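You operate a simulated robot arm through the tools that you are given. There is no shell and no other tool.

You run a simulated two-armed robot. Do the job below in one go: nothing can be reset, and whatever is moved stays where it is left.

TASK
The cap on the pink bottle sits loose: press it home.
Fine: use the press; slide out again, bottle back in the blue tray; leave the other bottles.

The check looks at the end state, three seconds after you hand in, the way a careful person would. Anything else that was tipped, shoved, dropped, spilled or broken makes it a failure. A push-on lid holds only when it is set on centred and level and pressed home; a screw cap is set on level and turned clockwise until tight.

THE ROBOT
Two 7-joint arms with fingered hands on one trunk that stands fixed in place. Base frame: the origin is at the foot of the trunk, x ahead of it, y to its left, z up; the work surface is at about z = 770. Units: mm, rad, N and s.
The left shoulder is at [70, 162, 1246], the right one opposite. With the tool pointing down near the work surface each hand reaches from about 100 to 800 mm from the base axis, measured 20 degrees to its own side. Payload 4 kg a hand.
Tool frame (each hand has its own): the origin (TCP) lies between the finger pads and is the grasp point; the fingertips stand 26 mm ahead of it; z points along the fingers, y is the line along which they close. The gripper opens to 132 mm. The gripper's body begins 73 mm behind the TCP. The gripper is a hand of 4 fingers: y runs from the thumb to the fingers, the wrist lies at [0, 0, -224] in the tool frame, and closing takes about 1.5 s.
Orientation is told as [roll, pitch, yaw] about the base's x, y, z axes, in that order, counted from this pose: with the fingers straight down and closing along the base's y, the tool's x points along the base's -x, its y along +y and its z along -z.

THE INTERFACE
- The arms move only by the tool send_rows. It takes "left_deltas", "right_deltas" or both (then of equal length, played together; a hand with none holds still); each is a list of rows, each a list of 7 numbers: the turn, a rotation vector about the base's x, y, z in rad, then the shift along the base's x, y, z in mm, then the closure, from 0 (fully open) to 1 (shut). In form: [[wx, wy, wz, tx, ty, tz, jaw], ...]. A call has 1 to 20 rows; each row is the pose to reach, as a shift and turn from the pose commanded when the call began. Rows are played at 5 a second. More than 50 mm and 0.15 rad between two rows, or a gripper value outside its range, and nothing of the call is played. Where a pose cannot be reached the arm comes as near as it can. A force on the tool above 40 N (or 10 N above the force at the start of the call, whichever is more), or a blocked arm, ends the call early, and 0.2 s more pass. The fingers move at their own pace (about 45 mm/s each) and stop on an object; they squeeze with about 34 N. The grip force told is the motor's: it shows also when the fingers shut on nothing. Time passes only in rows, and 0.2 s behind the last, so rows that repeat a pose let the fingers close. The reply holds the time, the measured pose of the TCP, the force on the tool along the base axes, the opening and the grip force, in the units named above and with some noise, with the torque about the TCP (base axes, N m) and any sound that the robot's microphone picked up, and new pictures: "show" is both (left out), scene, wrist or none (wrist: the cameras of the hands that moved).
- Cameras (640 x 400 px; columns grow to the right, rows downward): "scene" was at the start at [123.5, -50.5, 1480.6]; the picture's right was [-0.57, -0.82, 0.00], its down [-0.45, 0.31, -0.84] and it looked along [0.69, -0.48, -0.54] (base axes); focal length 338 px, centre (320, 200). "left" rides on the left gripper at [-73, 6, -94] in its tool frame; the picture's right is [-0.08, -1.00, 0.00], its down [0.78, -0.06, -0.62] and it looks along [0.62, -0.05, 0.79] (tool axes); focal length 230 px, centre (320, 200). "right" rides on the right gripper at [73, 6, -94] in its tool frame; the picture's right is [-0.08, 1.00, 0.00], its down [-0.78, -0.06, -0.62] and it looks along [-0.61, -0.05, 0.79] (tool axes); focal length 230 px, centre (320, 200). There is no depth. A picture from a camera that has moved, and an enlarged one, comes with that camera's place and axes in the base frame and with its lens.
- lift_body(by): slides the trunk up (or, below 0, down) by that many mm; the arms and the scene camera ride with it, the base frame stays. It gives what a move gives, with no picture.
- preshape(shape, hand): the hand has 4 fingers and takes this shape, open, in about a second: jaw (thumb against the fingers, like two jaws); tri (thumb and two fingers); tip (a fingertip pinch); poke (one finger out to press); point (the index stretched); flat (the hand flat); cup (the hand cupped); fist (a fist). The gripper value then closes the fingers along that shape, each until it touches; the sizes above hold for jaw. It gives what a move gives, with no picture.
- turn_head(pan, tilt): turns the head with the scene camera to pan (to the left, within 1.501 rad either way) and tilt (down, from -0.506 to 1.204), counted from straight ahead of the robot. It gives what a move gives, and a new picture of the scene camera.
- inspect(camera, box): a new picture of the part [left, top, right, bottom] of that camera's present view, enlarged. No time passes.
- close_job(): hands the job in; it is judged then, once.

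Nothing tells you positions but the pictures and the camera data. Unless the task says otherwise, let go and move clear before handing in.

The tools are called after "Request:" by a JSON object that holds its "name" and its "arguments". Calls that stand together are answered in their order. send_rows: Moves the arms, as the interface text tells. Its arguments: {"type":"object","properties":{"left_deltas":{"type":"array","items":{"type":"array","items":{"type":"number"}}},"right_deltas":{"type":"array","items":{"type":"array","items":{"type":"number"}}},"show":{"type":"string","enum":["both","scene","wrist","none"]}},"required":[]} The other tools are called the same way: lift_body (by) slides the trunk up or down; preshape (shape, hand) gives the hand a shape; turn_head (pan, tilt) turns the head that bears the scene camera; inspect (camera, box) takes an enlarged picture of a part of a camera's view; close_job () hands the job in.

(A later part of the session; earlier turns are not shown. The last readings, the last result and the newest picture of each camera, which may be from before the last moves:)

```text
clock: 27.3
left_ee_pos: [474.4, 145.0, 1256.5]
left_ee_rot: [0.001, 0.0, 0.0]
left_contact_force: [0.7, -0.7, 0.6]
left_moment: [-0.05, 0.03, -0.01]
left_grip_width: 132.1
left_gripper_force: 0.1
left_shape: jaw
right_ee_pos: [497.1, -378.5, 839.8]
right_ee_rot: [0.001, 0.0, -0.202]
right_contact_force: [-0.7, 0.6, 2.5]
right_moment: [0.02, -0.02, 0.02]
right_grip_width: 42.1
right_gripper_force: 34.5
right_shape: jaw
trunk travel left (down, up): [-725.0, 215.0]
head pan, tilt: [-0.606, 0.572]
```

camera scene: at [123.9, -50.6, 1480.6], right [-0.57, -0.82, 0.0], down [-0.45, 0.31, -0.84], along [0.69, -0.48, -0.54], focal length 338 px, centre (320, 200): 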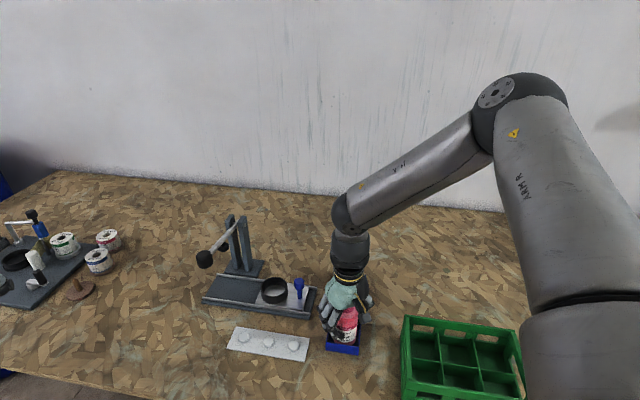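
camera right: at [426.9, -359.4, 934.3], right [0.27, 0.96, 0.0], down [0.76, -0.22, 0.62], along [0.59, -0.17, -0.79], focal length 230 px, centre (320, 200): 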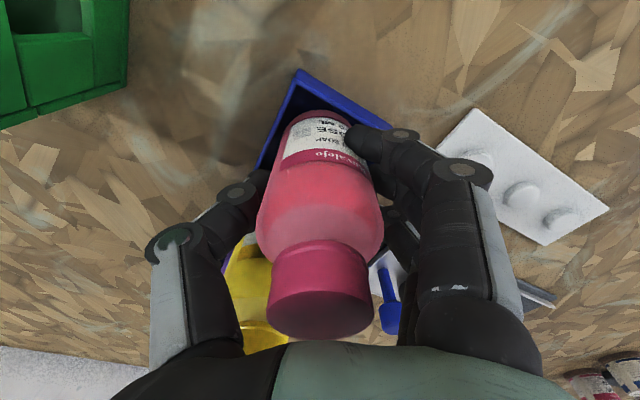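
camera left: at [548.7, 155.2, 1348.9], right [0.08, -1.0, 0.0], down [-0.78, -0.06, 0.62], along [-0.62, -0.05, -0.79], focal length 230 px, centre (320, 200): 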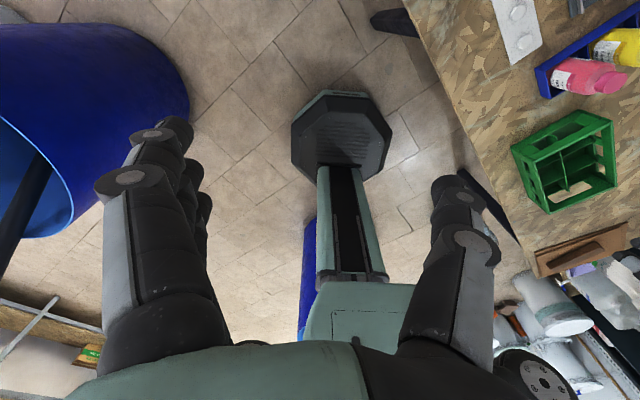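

It has touched down (force now +2.5 N). I'll open the hand and lift straight up.

Request:
{"name": "send_rows", "arguments": {"right_deltas": [[0, 0, 0, 0, 0, 0, 0.6], [0, 0, 0, 0, 0, 0, 0.4], [0, 0, 0, 0, 0, 0, 0.2], [0, 0, 0, 0, 0, 0, 0.0], [0, 0, 0, 0, 0, 0, 0.0], [0, 0, 0, 0, 0, 0, 0.0], [0, 0, 0, 0, 0, 0, 0.0], [0, 0, 0, 0, 0, 25, 0.0], [0, 0, 0, 0, 0, 60, 0.0], [0, 0, 0, 0, 0, 100, 0.0], [0, 0, 0, 0, 0, 140, 0.0]], "show": "both"}}

Request:
{"name": "inspect", "arguments": {"camera": "scene", "box": [300, 250, 400, 360]}}

```text
clock: 29.7
left_ee_pos: [474.3, 146.3, 1257.8]
left_ee_rot: [-0.001, -0.001, 0.001]
left_contact_force: [0.6, 0.8, -0.6]
left_moment: [-0.03, -0.04, 0.03]
left_grip_width: 131.7
left_gripper_force: 0.1
left_shape: jaw
right_ee_pos: [495.2, -377.7, 980.8]
right_ee_rot: [0.0, 0.0, -0.2]
right_contact_force: [0.7, 0.4, 0.5]
right_moment: [0.01, -0.02, 0.03]
right_grip_width: 131.6
right_gripper_force: 0.1
right_shape: jaw
trunk travel left (down, up): [-725.0, 215.0]
head pan, tilt: [-0.606, 0.572]
camera scene: at [122.2, -49.6, 1480.7], right [-0.57, -0.82, 0.0], down [-0.44, 0.31, -0.84], along [0.69, -0.48, -0.54], focal length 338 px, centre (320, 200)
camera right: at [424.9, -358.3, 1074.1], right [0.27, 0.96, 0.0], down [0.76, -0.22, 0.62], along [0.59, -0.17, -0.79], focal length 230 px, centre (320, 200)
```

scene: 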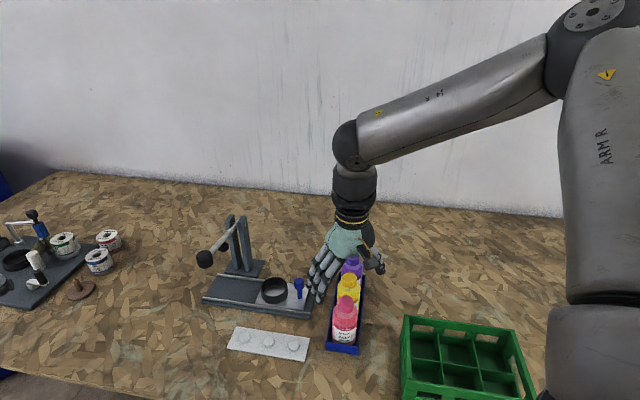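
right: 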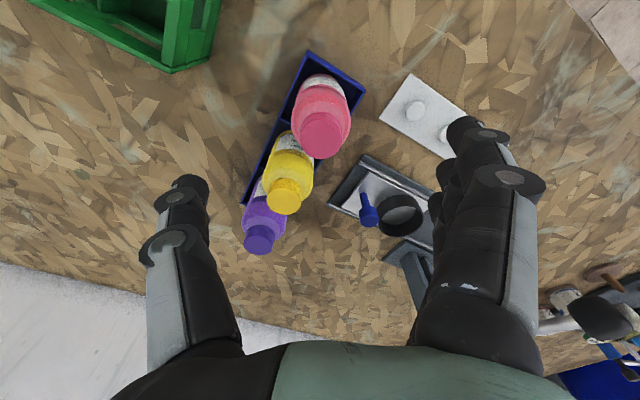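

```text
3.64 times, centred on (350, 305) of scene
camera zoom: at [122.2, -49.6, 1480.7], right [-0.57, -0.82, 0.0], down [-0.44, 0.31, -0.84], along [0.69, -0.48, -0.54], focal length 1231 px, centre (211, -182)
```

zoom: 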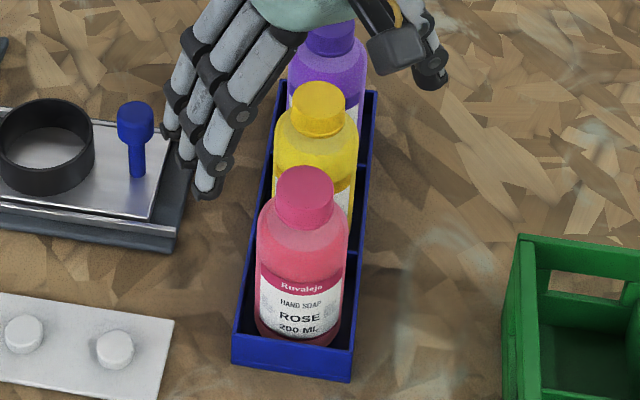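

The pink bottle is back in its cell, upright with the cap on, and the hand is empty. I'll tilt the tool forward 0.6 rad and test whether that reaches above the ring.

Request:
{"name": "send_rows", "arguments": {"right_deltas": [[-0.024, -0.118, 0, 0, 0, 20, 0], [-0.048, -0.235, 0, 0, 0, 40, 0], [-0.072, -0.353, 0, 0, 0, 60, 0], [-0.096, -0.47, 0, 0, 0, 80, 0], [-0.119, -0.588, 0, 0, 0, 80, 0], [-0.119, -0.588, 0, 30, 11, 70, 0], [-0.119, -0.588, 0, 65, 23, 60, 0], [-0.119, -0.588, 0, 100, 36, 50, 0], [-0.119, -0.588, 0, 135, 48, 40, 0], [-0.119, -0.588, 0, 170, 61, 30, 0], [-0.119, -0.588, 0, 206, 74, 20, 0], [-0.119, -0.588, 0, 206, 74, 20, 0]], "show": "both"}}

```text
clock: 32.3
left_ee_pos: [474.8, 144.8, 1256.7]
left_ee_rot: [0.0, -0.001, 0.001]
left_contact_force: [-0.2, 0.3, -0.2]
left_moment: [-0.03, -0.03, -0.01]
left_grip_width: 132.1
left_gripper_force: 0.1
left_shape: jaw
right_ee_pos: [702.4, -304.5, 999.3]
right_ee_rot: [0.0, -0.601, -0.201]
right_contact_force: [0.3, -0.5, -0.1]
right_moment: [0.0, 0.0, 0.01]
right_grip_width: 132.1
right_gripper_force: 0.0
right_shape: jaw
trunk travel left (down, up): [-725.0, 215.0]
head pan, tilt: [-0.606, 0.572]
camera scene: at [122.8, -50.9, 1480.7], right [-0.57, -0.82, 0.0], down [-0.44, 0.31, -0.84], along [0.69, -0.48, -0.54], focal length 338 px, centre (320, 200)
camera right: at [593.4, -277.7, 1035.4], right [0.26, 0.96, 0.04], down [0.28, -0.12, 0.95], along [0.92, -0.24, -0.3], focal length 230 px, centre (320, 200)
```

scene: 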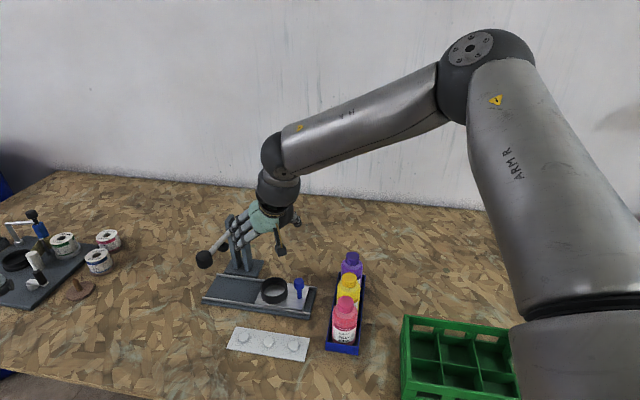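
right: 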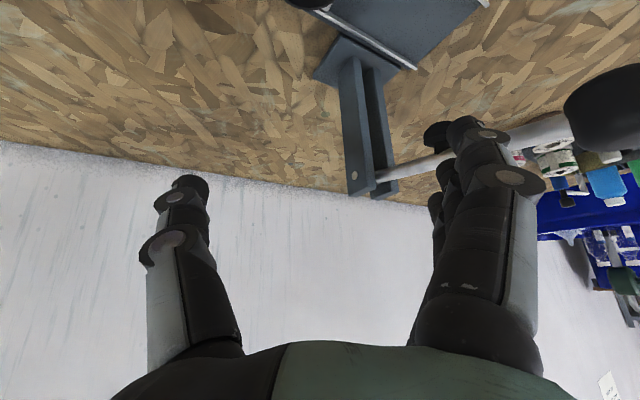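

With the tilt the arm reaches the ring position with room to spare. I'll back off to a vertical pose with the wrist camera aimed at the press, to measure the ring, handle and ram more exactly.

Request:
{"name": "send_rows", "arguments": {"right_deltas": [[0.024, 0.118, 0, -29, -3, 15, 0], [0.048, 0.235, 0, -58, -6, 30, 0], [0.072, 0.353, 0, -87, -9, 45, 0], [0.096, 0.47, 0, -115, -12, 60, 0], [0.119, 0.588, 0, -142, -15, 60, 0], [0.119, 0.588, 0, -142, -15, 60, 0], [0.119, 0.588, 0, -142, -15, 60, 0]], "show": "wrist"}}

Request:
{"name": "inspect", "arguments": {"camera": "right", "box": [220, 100, 440, 260]}}

```text
clock: 33.9
left_ee_pos: [474.0, 145.9, 1256.7]
left_ee_rot: [0.001, 0.0, 0.0]
left_contact_force: [-0.5, 0.1, -0.3]
left_moment: [0.01, -0.01, -0.02]
left_grip_width: 131.8
left_gripper_force: 0.1
left_shape: jaw
right_ee_pos: [561.2, -320.3, 1060.6]
right_ee_rot: [-0.001, 0.001, -0.2]
right_contact_force: [0.6, -0.7, 0.1]
right_moment: [0.01, 0.02, -0.03]
right_grip_width: 131.9
right_gripper_force: 0.2
right_shape: jaw
trunk travel left (down, up): [-725.0, 215.0]
head pan, tilt: [-0.606, 0.572]
camera right: at [490.7, -299.8, 1153.2], right [0.27, 0.96, 0.0], down [0.76, -0.22, 0.62], along [0.59, -0.17, -0.79], focal length 230 px, centre (320, 200)
```

right: 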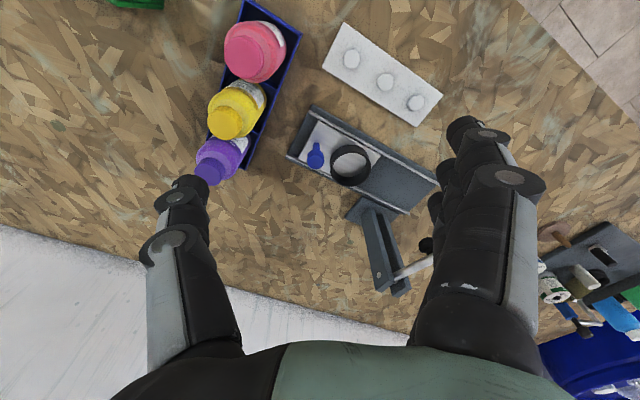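

```text
2.50 times, centred on (330, 180) of right
camera zoom: at [490.7, -299.8, 1153.2], right [0.27, 0.96, 0.0], down [0.76, -0.22, 0.62], along [0.59, -0.17, -0.79], focal length 575 px, centre (295, 250)
```

zoom: 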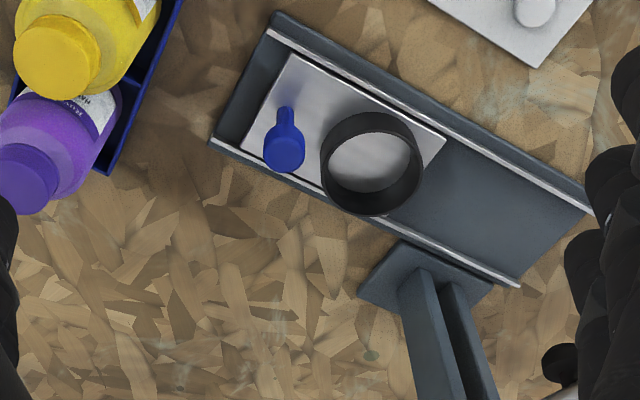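

Wrist-based estimates put the ring at (701, -305), the handle at (645, -351) and the track heading at 45.6°. I'll shift sideways to get the ram, lever and knob in clear view.

Request:
{"name": "send_rows", "arguments": {"right_deltas": [[0, 0, 0, 0, 35, 5, 0], [0, 0, 0, 0, 70, 10, 0], [0, 0, 0, 0, 105, 15, 0], [0, 0, 0, 0, 120, 20, 0], [0, 0, 0, 0, 120, 20, 0]], "show": "wrist"}}

Request:
{"name": "inspect", "arguments": {"camera": "right", "box": [220, 130, 440, 290]}}

```text
clock: 35.1
left_ee_pos: [474.5, 146.2, 1256.9]
left_ee_rot: [0.0, -0.001, 0.001]
left_contact_force: [0.2, -0.2, -0.5]
left_moment: [0.0, -0.01, 0.01]
left_grip_width: 132.0
left_gripper_force: 0.1
left_shape: jaw
right_ee_pos: [553.8, -205.9, 1076.5]
right_ee_rot: [0.004, -0.002, -0.201]
right_contact_force: [-0.7, -0.3, 0.0]
right_moment: [0.01, 0.01, 0.02]
right_grip_width: 131.7
right_gripper_force: 0.2
right_shape: jaw
right hand out of reach, approached as far as the arm can: row 4, 5
trunk travel left (down, up): [-725.0, 215.0]
head pan, tilt: [-0.606, 0.572]
camera right: at [483.3, -186.3, 1170.1], right [0.27, 0.96, 0.0], down [0.76, -0.22, 0.62], along [0.59, -0.17, -0.79], focal length 230 px, centre (320, 200)
```

right: 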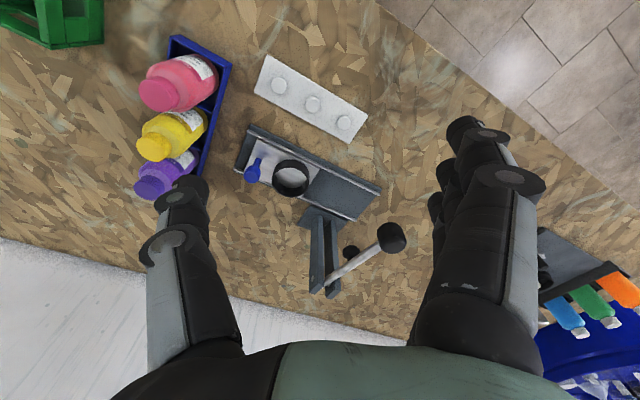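

```text
2.50 times, centred on (330, 210) of right
camera zoom: at [483.3, -186.3, 1170.1], right [0.27, 0.96, 0.0], down [0.76, -0.22, 0.62], along [0.59, -0.17, -0.79], focal length 575 px, centre (295, 175)
```

zoom: 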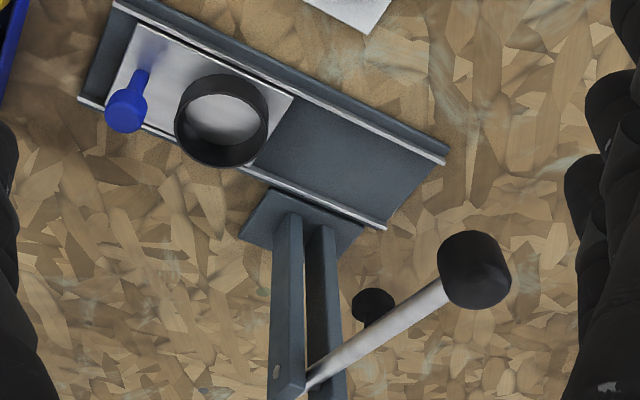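

The knob is at about (721, -159, 969), with the lever plane crossing the track about 118 mm beyond the ring centre. The ram foot's underside is at z ≈ 915, which clears the seated bottle's cap (~909). Next I'll go back over the pink bottle with the tool tilted 0.6 rad.

Request:
{"name": "send_rows", "arguments": {"right_deltas": [[-0.02, -0.098, 0, -9.5, -28.7, -10, 0], [-0.04, -0.196, 0, -19, -57.4, -20, 0], [-0.06, -0.294, 0, -28.5, -86, -35, 0], [-0.08, -0.392, 0, -38, -115, -50, 0], [-0.1, -0.49, 0, -47, -144, -65, 0], [-0.119, -0.588, 0, -56.8, -172, -80, 0], [-0.119, -0.588, 0, -56.8, -172, -110, 0], [-0.119, -0.588, 0, -56.8, -172, -116, 0], [-0.119, -0.588, 0, -56.8, -172, -116, 0]], "show": "both"}}

Request:
{"name": "inspect", "arguments": {"camera": "scene", "box": [280, 220, 400, 360]}}

```text
clock: 37.1
left_ee_pos: [474.1, 144.2, 1257.4]
left_ee_rot: [-0.001, 0.0, 0.0]
left_contact_force: [-0.2, -0.3, -0.3]
left_moment: [0.0, 0.0, 0.03]
left_grip_width: 131.9
left_gripper_force: 0.0
left_shape: jaw
right_ee_pos: [497.1, -378.0, 960.9]
right_ee_rot: [-0.001, -0.599, -0.201]
right_contact_force: [-0.4, 0.3, 0.8]
right_moment: [0.02, 0.02, 0.03]
right_grip_width: 132.0
right_gripper_force: 0.0
right_shape: jaw
trunk travel left (down, up): [-725.0, 215.0]
head pan, tilt: [-0.606, 0.572]
camera scene: at [122.7, -51.1, 1480.7], right [-0.57, -0.82, 0.0], down [-0.44, 0.31, -0.84], along [0.69, -0.48, -0.54], focal length 338 px, centre (320, 200)
camera right: at [387.4, -349.9, 996.6], right [0.26, 0.96, 0.04], down [0.28, -0.12, 0.95], along [0.92, -0.24, -0.3], focal length 230 px, centre (320, 200)
```

scene: 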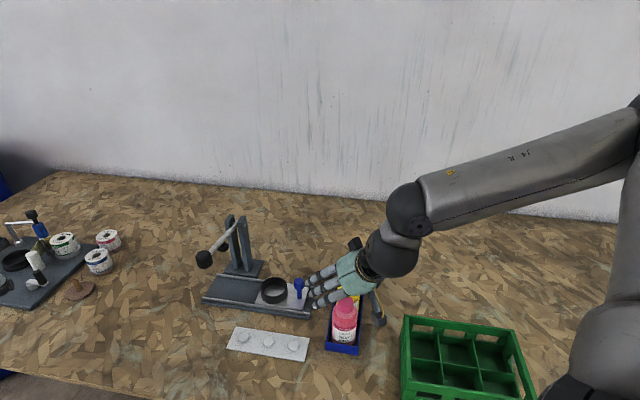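
right: 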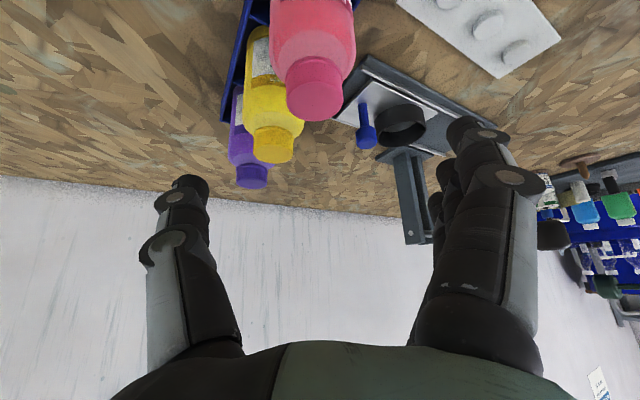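

```text
2.86 times, centred on (340, 290) of scene
camera zoom: at [122.7, -51.1, 1480.7], right [-0.57, -0.82, 0.0], down [-0.44, 0.31, -0.84], along [0.69, -0.48, -0.54], focal length 967 px, centre (263, -57)
```

zoom: 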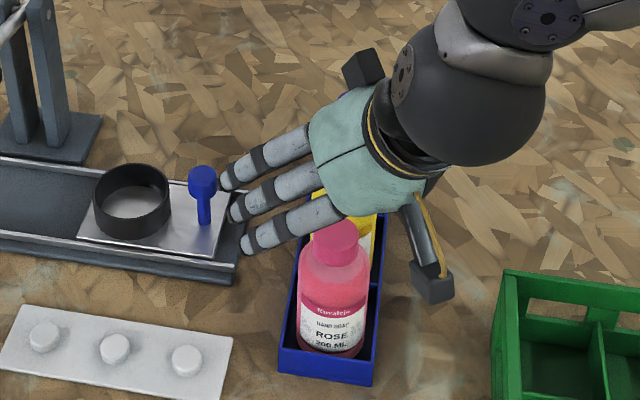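

The tilted hand is lined up above the pink bottle. I'll turn a bit more, to yaw -0.45, so the thumb keeps well clear of the yellow bottle, then descend around the body.

Request:
{"name": "send_rows", "arguments": {"right_deltas": [[0, 0, -0.12, 0, 0, 0, 0], [0, 0, -0.25, 0, 0, 0, 0], [0, 0, -0.25, 0, 0, -25, 0], [0, 0, -0.25, 0, 0, -50, 0], [0, 0, -0.25, 0, 0, -75, 0], [0, 0, -0.25, 0, 0, -75, 0]], "show": "both"}}

Request:
{"name": "inspect", "arguments": {"camera": "scene", "box": [280, 220, 400, 360]}}

```text
clock: 38.5
left_ee_pos: [474.2, 144.9, 1257.7]
left_ee_rot: [-0.001, 0.0, 0.0]
left_contact_force: [-0.6, 0.0, -0.3]
left_moment: [-0.03, 0.0, 0.01]
left_grip_width: 131.9
left_gripper_force: 0.0
left_shape: jaw
right_ee_pos: [498.5, -378.0, 886.3]
right_ee_rot: [0.002, -0.6, -0.451]
right_contact_force: [0.4, 0.3, 0.3]
right_moment: [0.02, -0.01, 0.0]
right_grip_width: 131.7
right_gripper_force: 0.2
right_shape: jaw
trunk travel left (down, up): [-725.0, 215.0]
head pan, tilt: [-0.606, 0.572]
camera scene: at [123.1, -50.7, 1480.7], right [-0.57, -0.82, 0.0], down [-0.44, 0.31, -0.84], along [0.69, -0.48, -0.54], focal length 338 px, centre (320, 200)
camera right: at [398.6, -323.8, 922.0], right [0.49, 0.87, 0.04], down [0.24, -0.19, 0.95], along [0.84, -0.46, -0.3], focal length 230 px, centre (320, 200)
```

scene: 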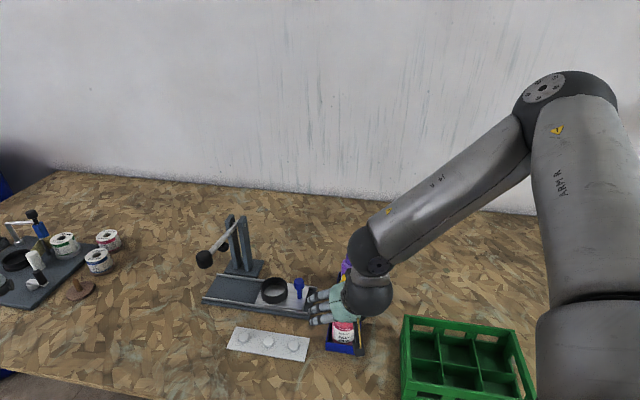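
right: 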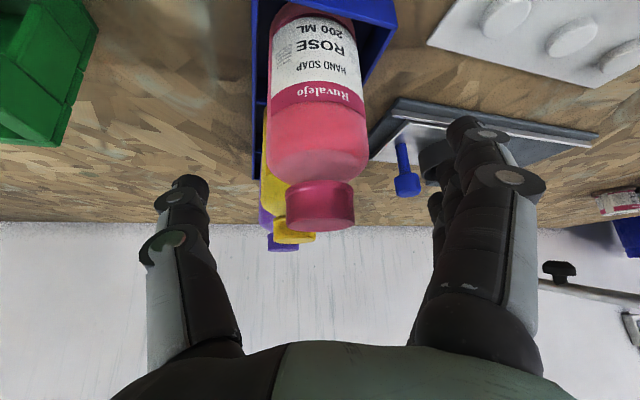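

```text
2.86 times, centred on (340, 290) of scene
camera zoom: at [123.1, -50.7, 1480.7], right [-0.57, -0.82, 0.0], down [-0.44, 0.31, -0.84], along [0.69, -0.48, -0.54], focal length 967 px, centre (263, -57)
```

zoom: 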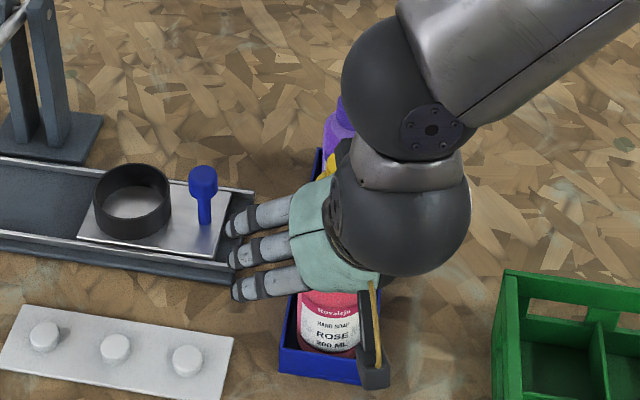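

The bottle stays centred between the fingers. I'll go down the last 38 mm to the grasp height.

Request:
{"name": "send_rows", "arguments": {"right_deltas": [[0, 0, 0, -0.5, 0, -15, 0], [0, 0, 0, -0.5, 0, -28, 0], [0, 0, 0, -0.5, 0, -38, 0], [0, 0, 0, -0.5, 0, -38, 0]], "show": "both"}}

Request:
{"name": "inspect", "arguments": {"camera": "scene", "box": [280, 220, 400, 360]}}

```text
clock: 39.5
left_ee_pos: [474.9, 145.9, 1256.8]
left_ee_rot: [0.001, -0.001, -0.001]
left_contact_force: [0.2, -0.1, 0.0]
left_moment: [0.0, 0.01, 0.01]
left_grip_width: 132.0
left_gripper_force: 0.1
left_shape: jaw
right_ee_pos: [497.2, -378.1, 847.3]
right_ee_rot: [0.0, -0.6, -0.45]
right_contact_force: [-0.2, -0.9, -0.1]
right_moment: [-0.01, -0.03, 0.0]
right_grip_width: 132.1
right_gripper_force: 0.1
right_shape: jaw
trunk travel left (down, up): [-725.0, 215.0]
head pan, tilt: [-0.606, 0.572]
camera scene: at [123.6, -50.4, 1480.6], right [-0.57, -0.82, 0.0], down [-0.45, 0.31, -0.84], along [0.69, -0.48, -0.54], focal length 338 px, centre (320, 200)
camera right: at [397.8, -324.1, 883.5], right [0.49, 0.87, 0.04], down [0.24, -0.19, 0.95], along [0.84, -0.46, -0.3], focal length 230 px, centre (320, 200)
```

scene: 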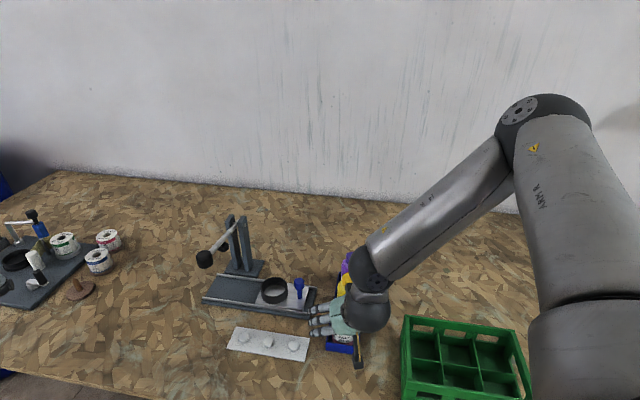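
right: 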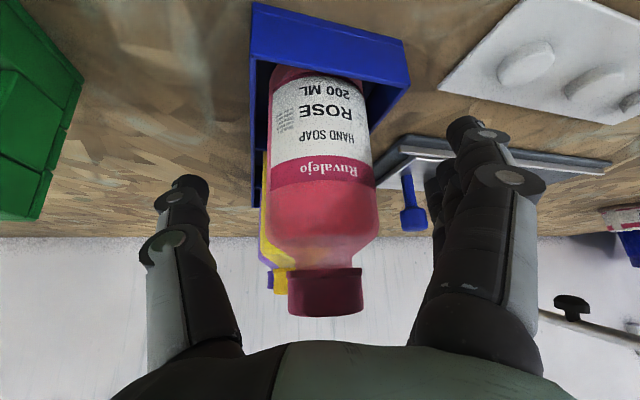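

```text
2.86 times, centred on (340, 290) of scene
camera zoom: at [123.6, -50.4, 1480.6], right [-0.57, -0.82, 0.0], down [-0.45, 0.31, -0.84], along [0.69, -0.48, -0.54], focal length 967 px, centre (263, -57)
```

zoom: 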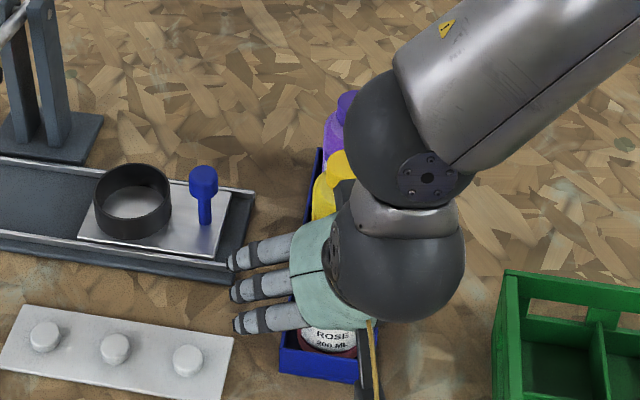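

The view is clear and the TCP is on the cylindrical part of the body. I'll close the hand on the bottle.

Request:
{"name": "send_rows", "arguments": {"right_deltas": [[0, 0, 0, 0, 0, 0, 0.3], [0, 0, 0, 0, 0, 0, 0.5], [0, 0, 0, 0, 0, 0, 0.6], [0, 0, 0, 0, 0, 0, 0.7], [0, 0, 0, 0, 0, 0, 0.75], [0, 0, 0, 0, 0, 0, 0.75], [0, 0, 0, 0, 0, 0, 0.75], [0, 0, 0, 0, 0, 0, 0.75]], "show": "both"}}

```text
clock: 41.3
left_ee_pos: [475.7, 145.2, 1256.6]
left_ee_rot: [0.0, 0.0, -0.001]
left_contact_force: [0.3, -0.1, 0.2]
left_moment: [0.02, 0.03, 0.03]
left_grip_width: 132.1
left_gripper_force: 0.1
left_shape: jaw
right_ee_pos: [497.2, -378.4, 848.0]
right_ee_rot: [0.001, -0.599, -0.451]
right_contact_force: [-0.1, -1.0, 1.2]
right_moment: [0.05, 0.07, -0.02]
right_grip_width: 41.7
right_gripper_force: 34.1
right_shape: jaw
trunk travel left (down, up): [-725.0, 215.0]
head pan, tilt: [-0.606, 0.572]
camera scene: at [123.5, -50.3, 1480.6], right [-0.57, -0.82, 0.0], down [-0.45, 0.31, -0.84], along [0.69, -0.48, -0.54], focal length 338 px, centre (320, 200)
camera right: at [397.6, -324.0, 883.7], right [0.49, 0.87, 0.04], down [0.24, -0.19, 0.95], along [0.84, -0.46, -0.3], focal length 230 px, centre (320, 200)
```

scene: 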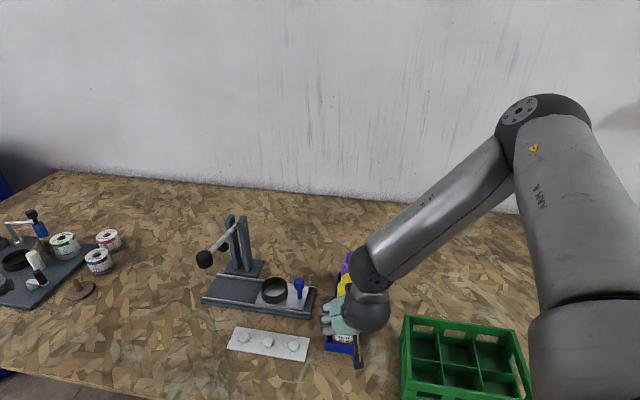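
right: 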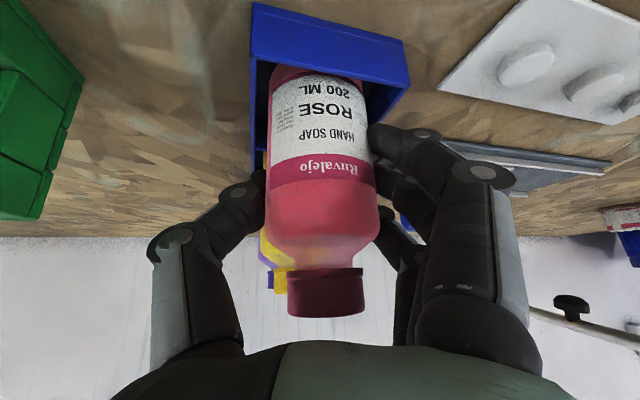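

Gripped at 34 N with the bottle unmoved. I'll lift slowly, then carry it over the ring at a height that clears the blue handle.

Request:
{"name": "send_rows", "arguments": {"right_deltas": [[0, 0, 0, 0, 0, 4, 0.75], [0, 0, 0, 0, 0, 12, 0.75], [0, 0, 0, 0, 0, 24, 0.75], [0, 0, 0, 0, 0, 40, 0.75], [0, 0, 0, 0, 0, 58, 0.75], [0, 0, 0, 0, 0, 76, 0.75], [0, 0, 0, 0, 0, 90, 0.75], [0, 0, 0.02, 6, 2, 97, 0.75], [0, 0, 0.05, 20, 7, 100, 0.75], [0, 0, 0.08, 40, 14, 100, 0.75], [0, 0, 0.11, 63, 22.5, 100, 0.75], [0, 0, 0.14, 86, 31, 100, 0.75], [0, 0, 0.17, 109, 39, 100, 0.75], [0, 0, 0.2, 132, 47, 100, 0.75], [0, 0, 0.22, 155, 55, 100, 0.75], [0, 0, 0.24, 176, 63, 100, 0.75], [0, 0, 0.25, 192, 68.5, 100, 0.75], [0, 0, 0.25, 201, 71.8, 100, 0.75], [0, 0, 0.25, 203.5, 73, 100, 0.75], [0, 0, 0.25, 203.5, 73, 100, 0.75]], "show": "both"}}

Request:
{"name": "inspect", "arguments": {"camera": "scene", "box": [200, 210, 340, 320]}}

```text
clock: 45.5
left_ee_pos: [475.5, 145.6, 1257.5]
left_ee_rot: [0.001, 0.0, 0.0]
left_contact_force: [-0.6, 0.7, -0.4]
left_moment: [0.02, -0.02, 0.02]
left_grip_width: 132.1
left_gripper_force: 0.1
left_shape: jaw
right_ee_pos: [701.2, -304.4, 945.8]
right_ee_rot: [-0.001, -0.598, -0.202]
right_contact_force: [1.0, -0.5, -1.9]
right_moment: [-0.01, 0.01, 0.01]
right_grip_width: 41.0
right_gripper_force: 34.4
right_shape: jaw
trunk travel left (down, up): [-725.0, 215.0]
head pan, tilt: [-0.606, 0.572]
camera scene: at [123.9, -50.5, 1480.6], right [-0.57, -0.82, 0.0], down [-0.45, 0.31, -0.84], along [0.69, -0.48, -0.54], focal length 338 px, centre (320, 200)
camera right: at [591.1, -276.8, 983.1], right [0.26, 0.96, 0.04], down [0.28, -0.12, 0.95], along [0.92, -0.24, -0.3], focal length 230 px, centre (320, 200)
```

scene: 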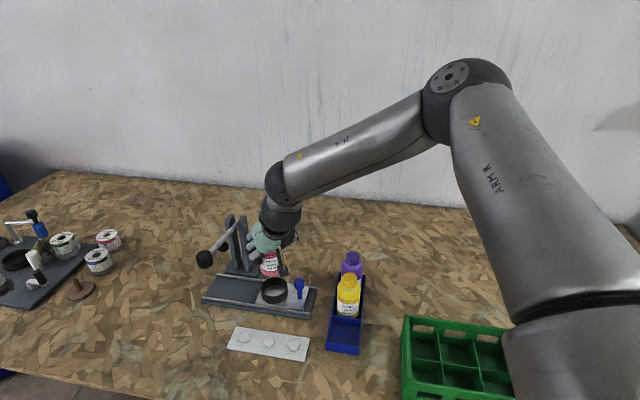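
right: 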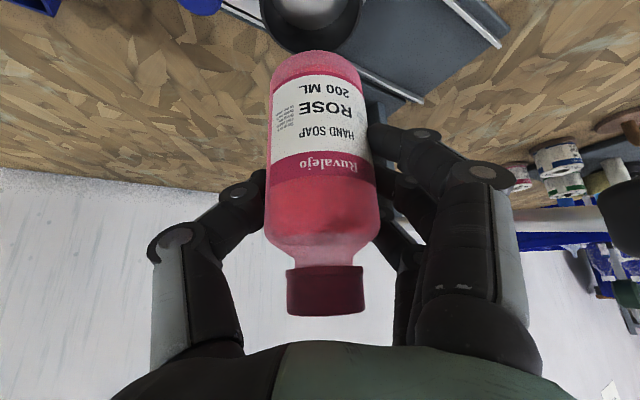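

```text
3.64 times, centred on (270, 265) of scene
camera zoom: at [123.9, -50.5, 1480.6], right [-0.57, -0.82, 0.0], down [-0.45, 0.31, -0.84], along [0.69, -0.48, -0.54], focal length 1231 px, centre (502, -36)
```

zoom: 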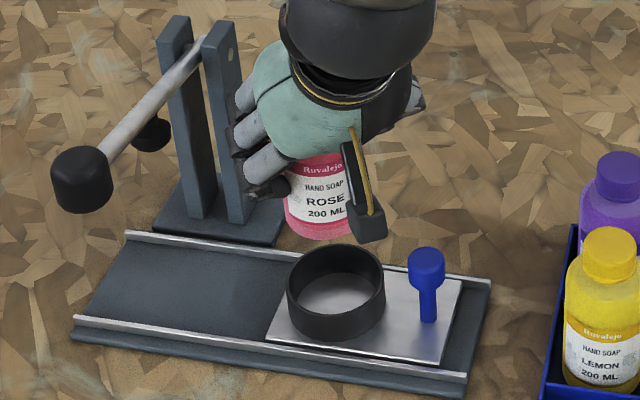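

The bottle hangs over the ring, and both views agree it is within about 2 mm of the ring's centre. I'll lower to just above the rim and check again.

Request:
{"name": "send_rows", "arguments": {"right_deltas": [[0, 0, 0, 0, -0.5, -12, 0.75], [0, 0, 0, 0, -0.5, -26, 0.75], [0, 0, 0, 0, -0.5, -40, 0.75], [0, 0, 0, 0, -0.5, -51, 0.75], [0, 0, 0, 0, -0.5, -58, 0.75], [0, 0, 0, 0, -0.5, -60, 0.75], [0, 0, 0, 0, -0.5, -60, 0.75]], "show": "both"}}

Request:
{"name": "inspect", "arguments": {"camera": "scene", "box": [230, 240, 330, 320]}}

Request:
{"name": "inspect", "arguments": {"camera": "right", "box": [220, 0, 420, 120]}}

```text
clock: 47.1
left_ee_pos: [474.8, 145.2, 1256.1]
left_ee_rot: [-0.001, 0.0, 0.0]
left_contact_force: [0.3, 0.0, 0.4]
left_moment: [0.02, 0.02, 0.01]
left_grip_width: 132.0
left_gripper_force: 0.1
left_shape: jaw
right_ee_pos: [688.4, -314.2, 904.5]
right_ee_rot: [0.001, -0.598, -0.201]
right_contact_force: [0.1, -0.5, -2.3]
right_moment: [0.0, -0.02, 0.01]
right_grip_width: 40.9
right_gripper_force: 34.0
right_shape: jaw
right hand out of reach, approached as far as the arm can: row 3, 4, 5, 6, 7
trunk travel left (down, up): [-725.0, 215.0]
head pan, tilt: [-0.606, 0.572]
camera scene: at [124.1, -50.6, 1480.6], right [-0.57, -0.82, 0.0], down [-0.45, 0.31, -0.84], along [0.69, -0.48, -0.54], focal length 338 px, centre (320, 200)
camera right: at [579.4, -286.0, 940.9], right [0.26, 0.96, 0.04], down [0.28, -0.12, 0.95], along [0.92, -0.24, -0.3], focal length 230 px, centre (320, 200)
```

scene: 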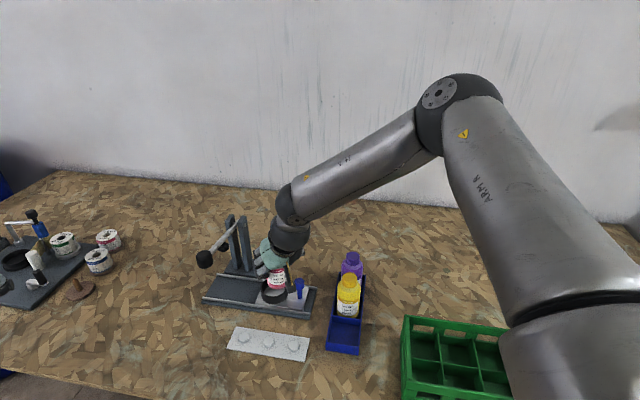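
right: 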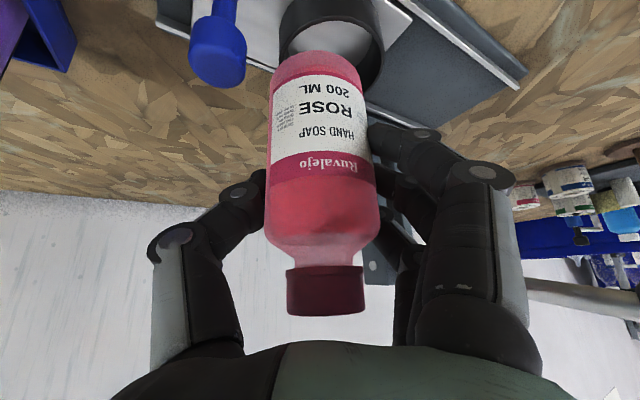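

```text
5.00 times, centred on (280, 280) of scene
camera zoom: at [124.1, -50.6, 1480.6], right [-0.57, -0.82, 0.0], down [-0.45, 0.31, -0.84], along [0.69, -0.48, -0.54], focal length 1692 px, centre (520, -200)
```

zoom: 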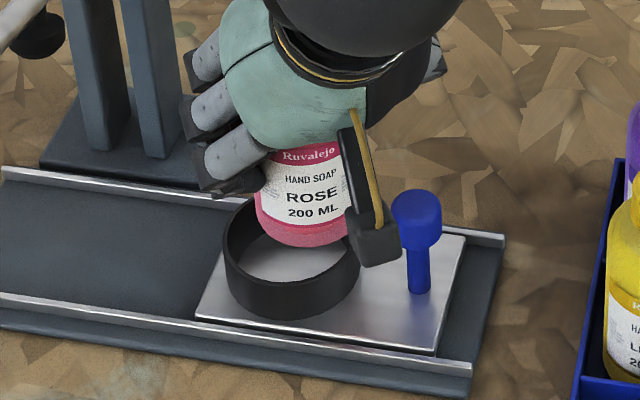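

```text
3.20 times, centred on (320, 60) of right
camera zoom: at [579.4, -286.0, 940.9], right [0.26, 0.96, 0.04], down [0.28, -0.12, 0.95], along [0.92, -0.24, -0.3], focal length 736 px, centre (320, 648)
```

zoom: 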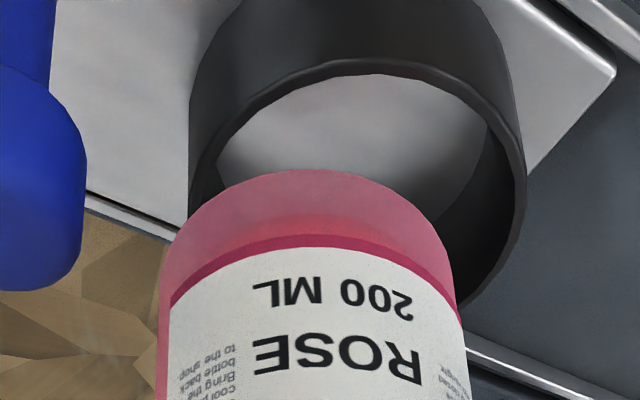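

The arm hit its limit again while lowering, drifting to (688, -314, 904), but the bottle is clear of everything. The pose at z ≈ 945 was fine relative to the trunk, so I'll raise the hand again and lower the trunk to bring the bottle down instead.

Request:
{"name": "send_rows", "arguments": {"right_deltas": [[0, 0, 0, 0, 0, 12, 0.75], [0, 0, 0, 2, 1, 28, 0.75], [0, 0, 0, 6, 4, 46, 0.75], [0, 0, 0, 10, 7, 65, 0.75], [0, 0, 0, 12.5, 9, 82, 0.75], [0, 0, 0, 12.5, 9, 95, 0.75], [0, 0, 0, 12.5, 9, 95, 0.75]], "show": "none"}}

Request:
{"name": "lift_body", "arguments": {"by": -100}}

Request:
{"name": "turn_head", "arguments": {"pan": -0.5, "tilt": 0.6}}

```text
clock: 48.7
left_ee_pos: [476.0, 146.2, 1256.1]
left_ee_rot: [0.001, 0.002, 0.001]
left_contact_force: [-1.1, -0.8, 0.7]
left_moment: [-0.01, 0.02, -0.02]
left_grip_width: 131.8
left_gripper_force: 0.1
left_shape: jaw
right_ee_pos: [701.9, -304.2, 999.5]
right_ee_rot: [-0.003, -0.598, -0.202]
right_contact_force: [-0.4, -0.3, -2.3]
right_moment: [-0.01, 0.02, 0.0]
right_grip_width: 41.4
right_gripper_force: 34.3
right_shape: jaw
trunk travel left (down, up): [-725.0, 215.0]
head pan, tilt: [-0.606, 0.572]
```

```text
clock: 50.0
left_ee_pos: [475.5, 144.9, 1157.0]
left_ee_rot: [-0.001, -0.001, 0.0]
left_contact_force: [0.1, 0.0, -0.4]
left_moment: [-0.01, 0.01, -0.01]
left_grip_width: 132.1
left_gripper_force: 0.0
left_shape: jaw
right_ee_pos: [701.9, -303.7, 899.3]
right_ee_rot: [0.0, -0.6, -0.201]
right_contact_force: [-0.4, 0.3, -2.9]
right_moment: [0.02, -0.01, 0.01]
right_grip_width: 40.9
right_gripper_force: 34.3
right_shape: jaw
trunk travel left (down, up): [-625.0, 315.0]
head pan, tilt: [-0.606, 0.572]
```

```text
clock: 50.7
left_ee_pos: [474.8, 145.4, 1156.4]
left_ee_rot: [0.0, 0.001, 0.0]
left_contact_force: [0.7, -0.1, 0.6]
left_moment: [-0.01, 0.02, 0.01]
left_grip_width: 131.5
left_gripper_force: 0.0
left_shape: jaw
right_ee_pos: [702.7, -304.9, 899.0]
right_ee_rot: [-0.001, -0.599, -0.202]
right_contact_force: [-0.4, -0.2, -1.3]
right_moment: [0.01, -0.01, -0.01]
right_grip_width: 41.4
right_gripper_force: 34.0
right_shape: jaw
trunk travel left (down, up): [-625.0, 315.0]
head pan, tilt: [-0.499, 0.6]
camera scene: at [128.0, -42.1, 1378.0], right [-0.48, -0.88, 0.0], down [-0.5, 0.27, -0.82], along [0.72, -0.4, -0.57], focal length 338 px, centre (320, 200)
```

scene: 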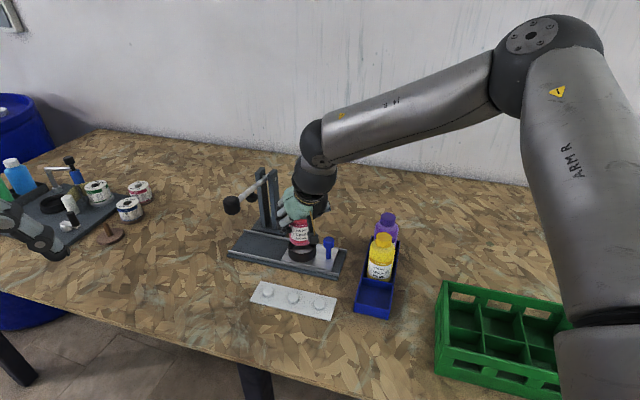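

The trunk is down, with TCP at (702, -304.5, 899) and the bottle bottom about 20 mm above the rim. I'll zoom in to check centring.

Request:
{"name": "inspect", "arguments": {"camera": "scene", "box": [260, 200, 360, 280]}}

Request:
{"name": "inspect", "arguments": {"camera": "right", "box": [200, 0, 440, 150]}}

```text
5.00 times, centred on (310, 240) of scene
camera zoom: at [128.0, -42.1, 1378.0], right [-0.48, -0.88, 0.0], down [-0.5, 0.27, -0.82], along [0.72, -0.4, -0.57], focal length 1692 px, centre (370, 0)
```

zoom: 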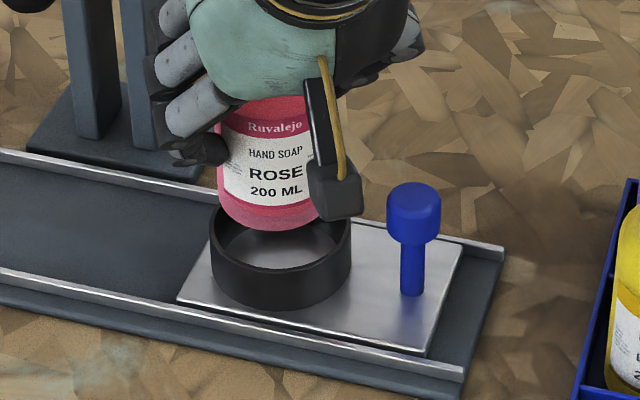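

```text
2.67 times, centred on (320, 75) of right
camera zoom: at [592.2, -276.7, 935.6], right [0.26, 0.96, 0.04], down [0.28, -0.12, 0.95], along [0.92, -0.24, -0.3], focal length 614 px, centre (320, 533)
```

zoom: 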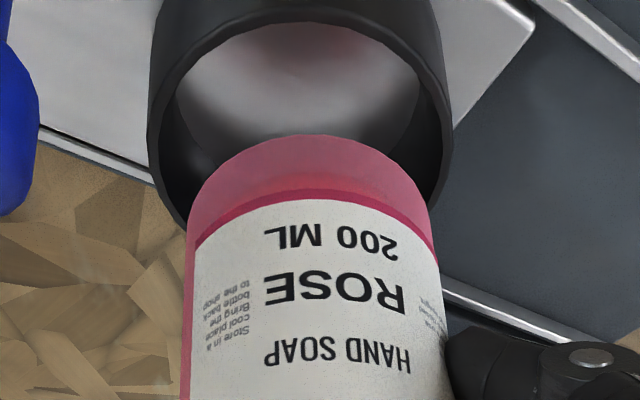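

The wrist view shows the bottle about 2 mm off towards +y, while the scene view says nearly centred. I'll shift by (-1, -1.3) and ease down into the ring.

Request:
{"name": "send_rows", "arguments": {"right_deltas": [[0, 0, 0, -1, -1.3, -6, 0.75], [0, 0, 0, -1, -1.3, -13, 0.75], [0, 0, 0, -1, -1.3, -19, 0.75], [0, 0, 0, -1, -1.3, -24, 0.75], [0, 0, 0, -1, -1.3, -28, 0.75], [0, 0, 0, -1, -1.3, -28, 0.75]], "show": "both"}}

Request:
{"name": "inspect", "arguments": {"camera": "scene", "box": [260, 200, 360, 280]}}

Request:
{"name": "inspect", "arguments": {"camera": "right", "box": [200, 0, 440, 150]}}

```text
clock: 52.1
left_ee_pos: [476.5, 146.1, 1156.0]
left_ee_rot: [0.0, 0.0, 0.001]
left_contact_force: [-0.8, 0.3, 0.6]
left_moment: [0.04, -0.04, 0.0]
left_grip_width: 131.9
left_gripper_force: 0.0
left_shape: jaw
right_ee_pos: [701.0, -305.7, 870.7]
right_ee_rot: [0.0, -0.599, -0.2]
right_contact_force: [0.0, 0.0, -2.3]
right_moment: [0.07, 0.03, -0.01]
right_grip_width: 41.1
right_gripper_force: 34.6
right_shape: jaw
trunk travel left (down, up): [-625.0, 315.0]
head pan, tilt: [-0.499, 0.6]
camera scene: at [128.0, -42.0, 1378.0], right [-0.48, -0.88, 0.0], down [-0.5, 0.27, -0.82], along [0.72, -0.39, -0.57], focal length 338 px, centre (320, 200)
camera right: at [591.0, -278.4, 907.1], right [0.26, 0.96, 0.04], down [0.28, -0.12, 0.95], along [0.92, -0.24, -0.3], focal length 230 px, centre (320, 200)
```

scene: 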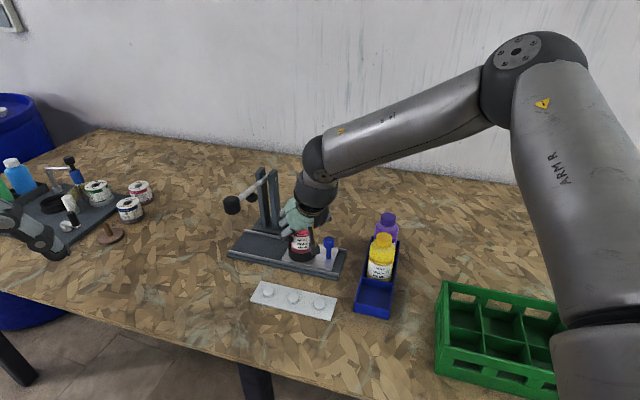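
right: 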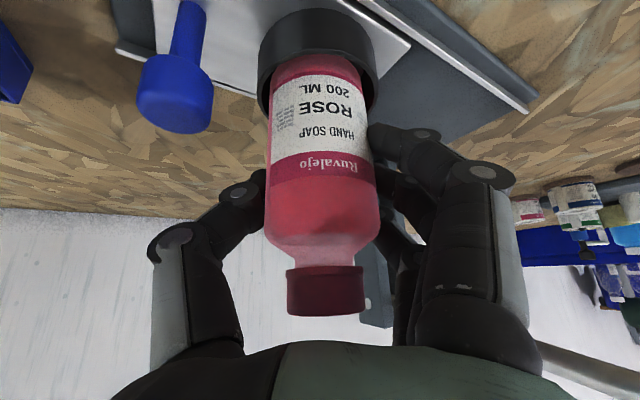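

```text
5.00 times, centred on (310, 240) of scene
camera zoom: at [128.0, -42.0, 1378.0], right [-0.48, -0.88, 0.0], down [-0.5, 0.27, -0.82], along [0.72, -0.39, -0.57], focal length 1692 px, centre (370, 0)
```

zoom: 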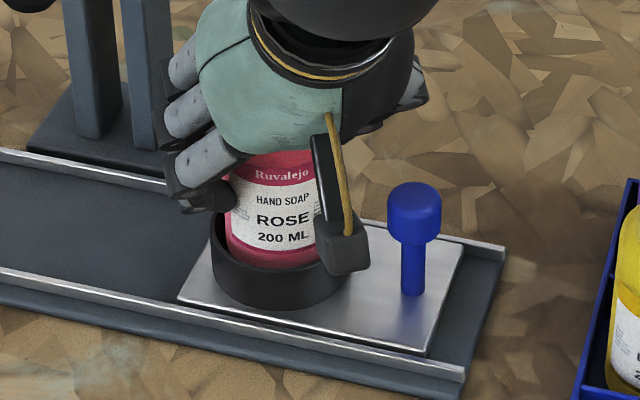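

```text
2.67 times, centred on (320, 75) of right
camera zoom: at [591.0, -278.4, 907.1], right [0.26, 0.96, 0.04], down [0.28, -0.12, 0.95], along [0.92, -0.24, -0.3], focal length 614 px, centre (320, 533)
```

zoom: 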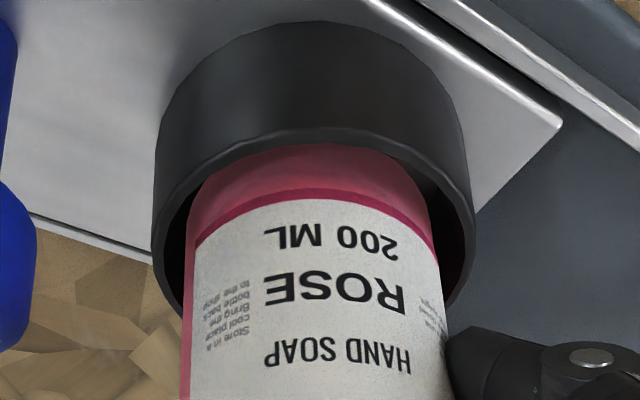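

The bottle is inside the ring with balanced gaps and no side force. I'll lower until it rests on the plate.

Request:
{"name": "send_rows", "arguments": {"right_deltas": [[0, 0, 0, 0, 0, -4, 0.75], [0, 0, 0, 0, 0, -8, 0.75], [0, 0, 0, 0, 0, -10.5, 0.75], [0, 0, 0, 0, 0, -10.5, 0.75]], "show": "none"}}

```text
clock: 53.1
left_ee_pos: [474.0, 146.4, 1156.1]
left_ee_rot: [0.001, 0.001, 0.001]
left_contact_force: [0.3, -0.1, -0.1]
left_moment: [0.02, 0.02, -0.02]
left_grip_width: 132.0
left_gripper_force: 0.0
left_shape: jaw
right_ee_pos: [700.0, -304.8, 861.0]
right_ee_rot: [0.001, -0.6, -0.2]
right_contact_force: [-2.2, 1.3, -0.8]
right_moment: [0.07, 0.09, 0.01]
right_grip_width: 41.0
right_gripper_force: 34.2
right_shape: jaw
trunk travel left (down, up): [-625.0, 315.0]
head pan, tilt: [-0.499, 0.6]
```

Request:
{"name": "send_rows", "arguments": {"right_deltas": [[0, 0, 0, -0.5, 0.4, -1, 0.75], [0, 0, 0, -0.5, 0.4, -2, 0.75], [0, 0, 0, -0.5, 0.4, -2, 0.75]], "show": "both"}}

Request:
{"name": "inspect", "arguments": {"camera": "right", "box": [200, 0, 440, 150]}}

```text
clock: 53.9
left_ee_pos: [474.7, 146.0, 1156.8]
left_ee_rot: [0.001, 0.0, -0.001]
left_contact_force: [0.6, -0.5, -0.8]
left_moment: [-0.01, 0.03, -0.01]
left_grip_width: 132.1
left_gripper_force: 0.1
left_shape: jaw
right_ee_pos: [700.5, -305.1, 859.6]
right_ee_rot: [0.001, -0.598, -0.2]
right_contact_force: [0.0, 0.6, -3.1]
right_moment: [-0.02, 0.06, 0.0]
right_grip_width: 41.2
right_gripper_force: 34.0
right_shape: jaw
trunk travel left (down, up): [-625.0, 315.0]
head pan, tilt: [-0.499, 0.6]
camera scene: at [128.0, -42.0, 1378.0], right [-0.48, -0.88, 0.0], down [-0.5, 0.27, -0.82], along [0.72, -0.4, -0.57], focal length 338 px, centre (320, 200)
camera right: at [590.7, -277.6, 894.9], right [0.26, 0.96, 0.04], down [0.28, -0.12, 0.95], along [0.92, -0.24, -0.3], focal length 230 px, centre (320, 200)
```

scene: 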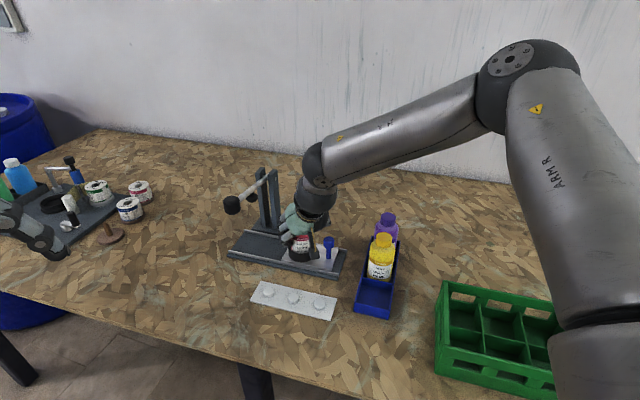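
right: 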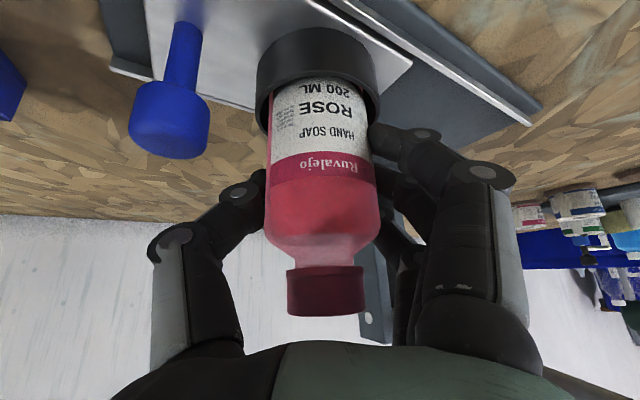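

```text
2.67 times, centred on (320, 75) of right
camera zoom: at [590.7, -277.6, 894.9], right [0.26, 0.96, 0.04], down [0.28, -0.12, 0.95], along [0.92, -0.24, -0.3], focal length 614 px, centre (320, 533)
```

zoom: 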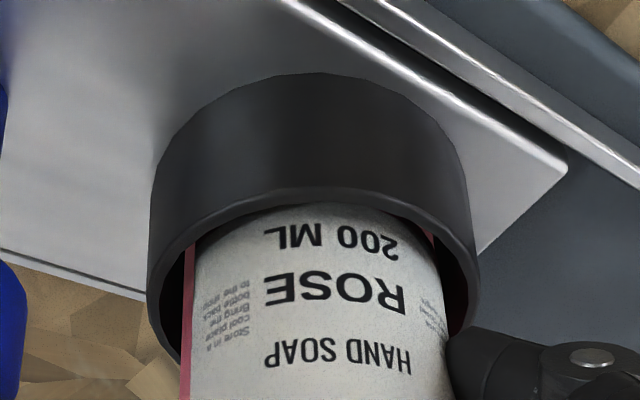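

Request:
{"name": "send_rows", "arguments": {"right_deltas": [[0, 0, 0, 0, 0, -0.8, 0.75], [0, 0, 0, 0, 0, -1.6, 0.75], [0, 0, 0, 0, 0, -1.6, 0.75]], "show": "none"}}

```text
clock: 54.7
left_ee_pos: [474.8, 145.8, 1155.8]
left_ee_rot: [0.0, -0.001, 0.001]
left_contact_force: [0.2, 0.3, 0.1]
left_moment: [0.0, 0.01, 0.0]
left_grip_width: 131.7
left_gripper_force: 0.0
left_shape: jaw
right_ee_pos: [700.4, -304.7, 858.2]
right_ee_rot: [0.001, -0.6, -0.199]
right_contact_force: [0.1, 0.1, 2.2]
right_moment: [0.01, 0.04, -0.02]
right_grip_width: 41.1
right_gripper_force: 34.6
right_shape: jaw
trunk travel left (down, up): [-625.0, 315.0]
head pan, tilt: [-0.499, 0.6]
```

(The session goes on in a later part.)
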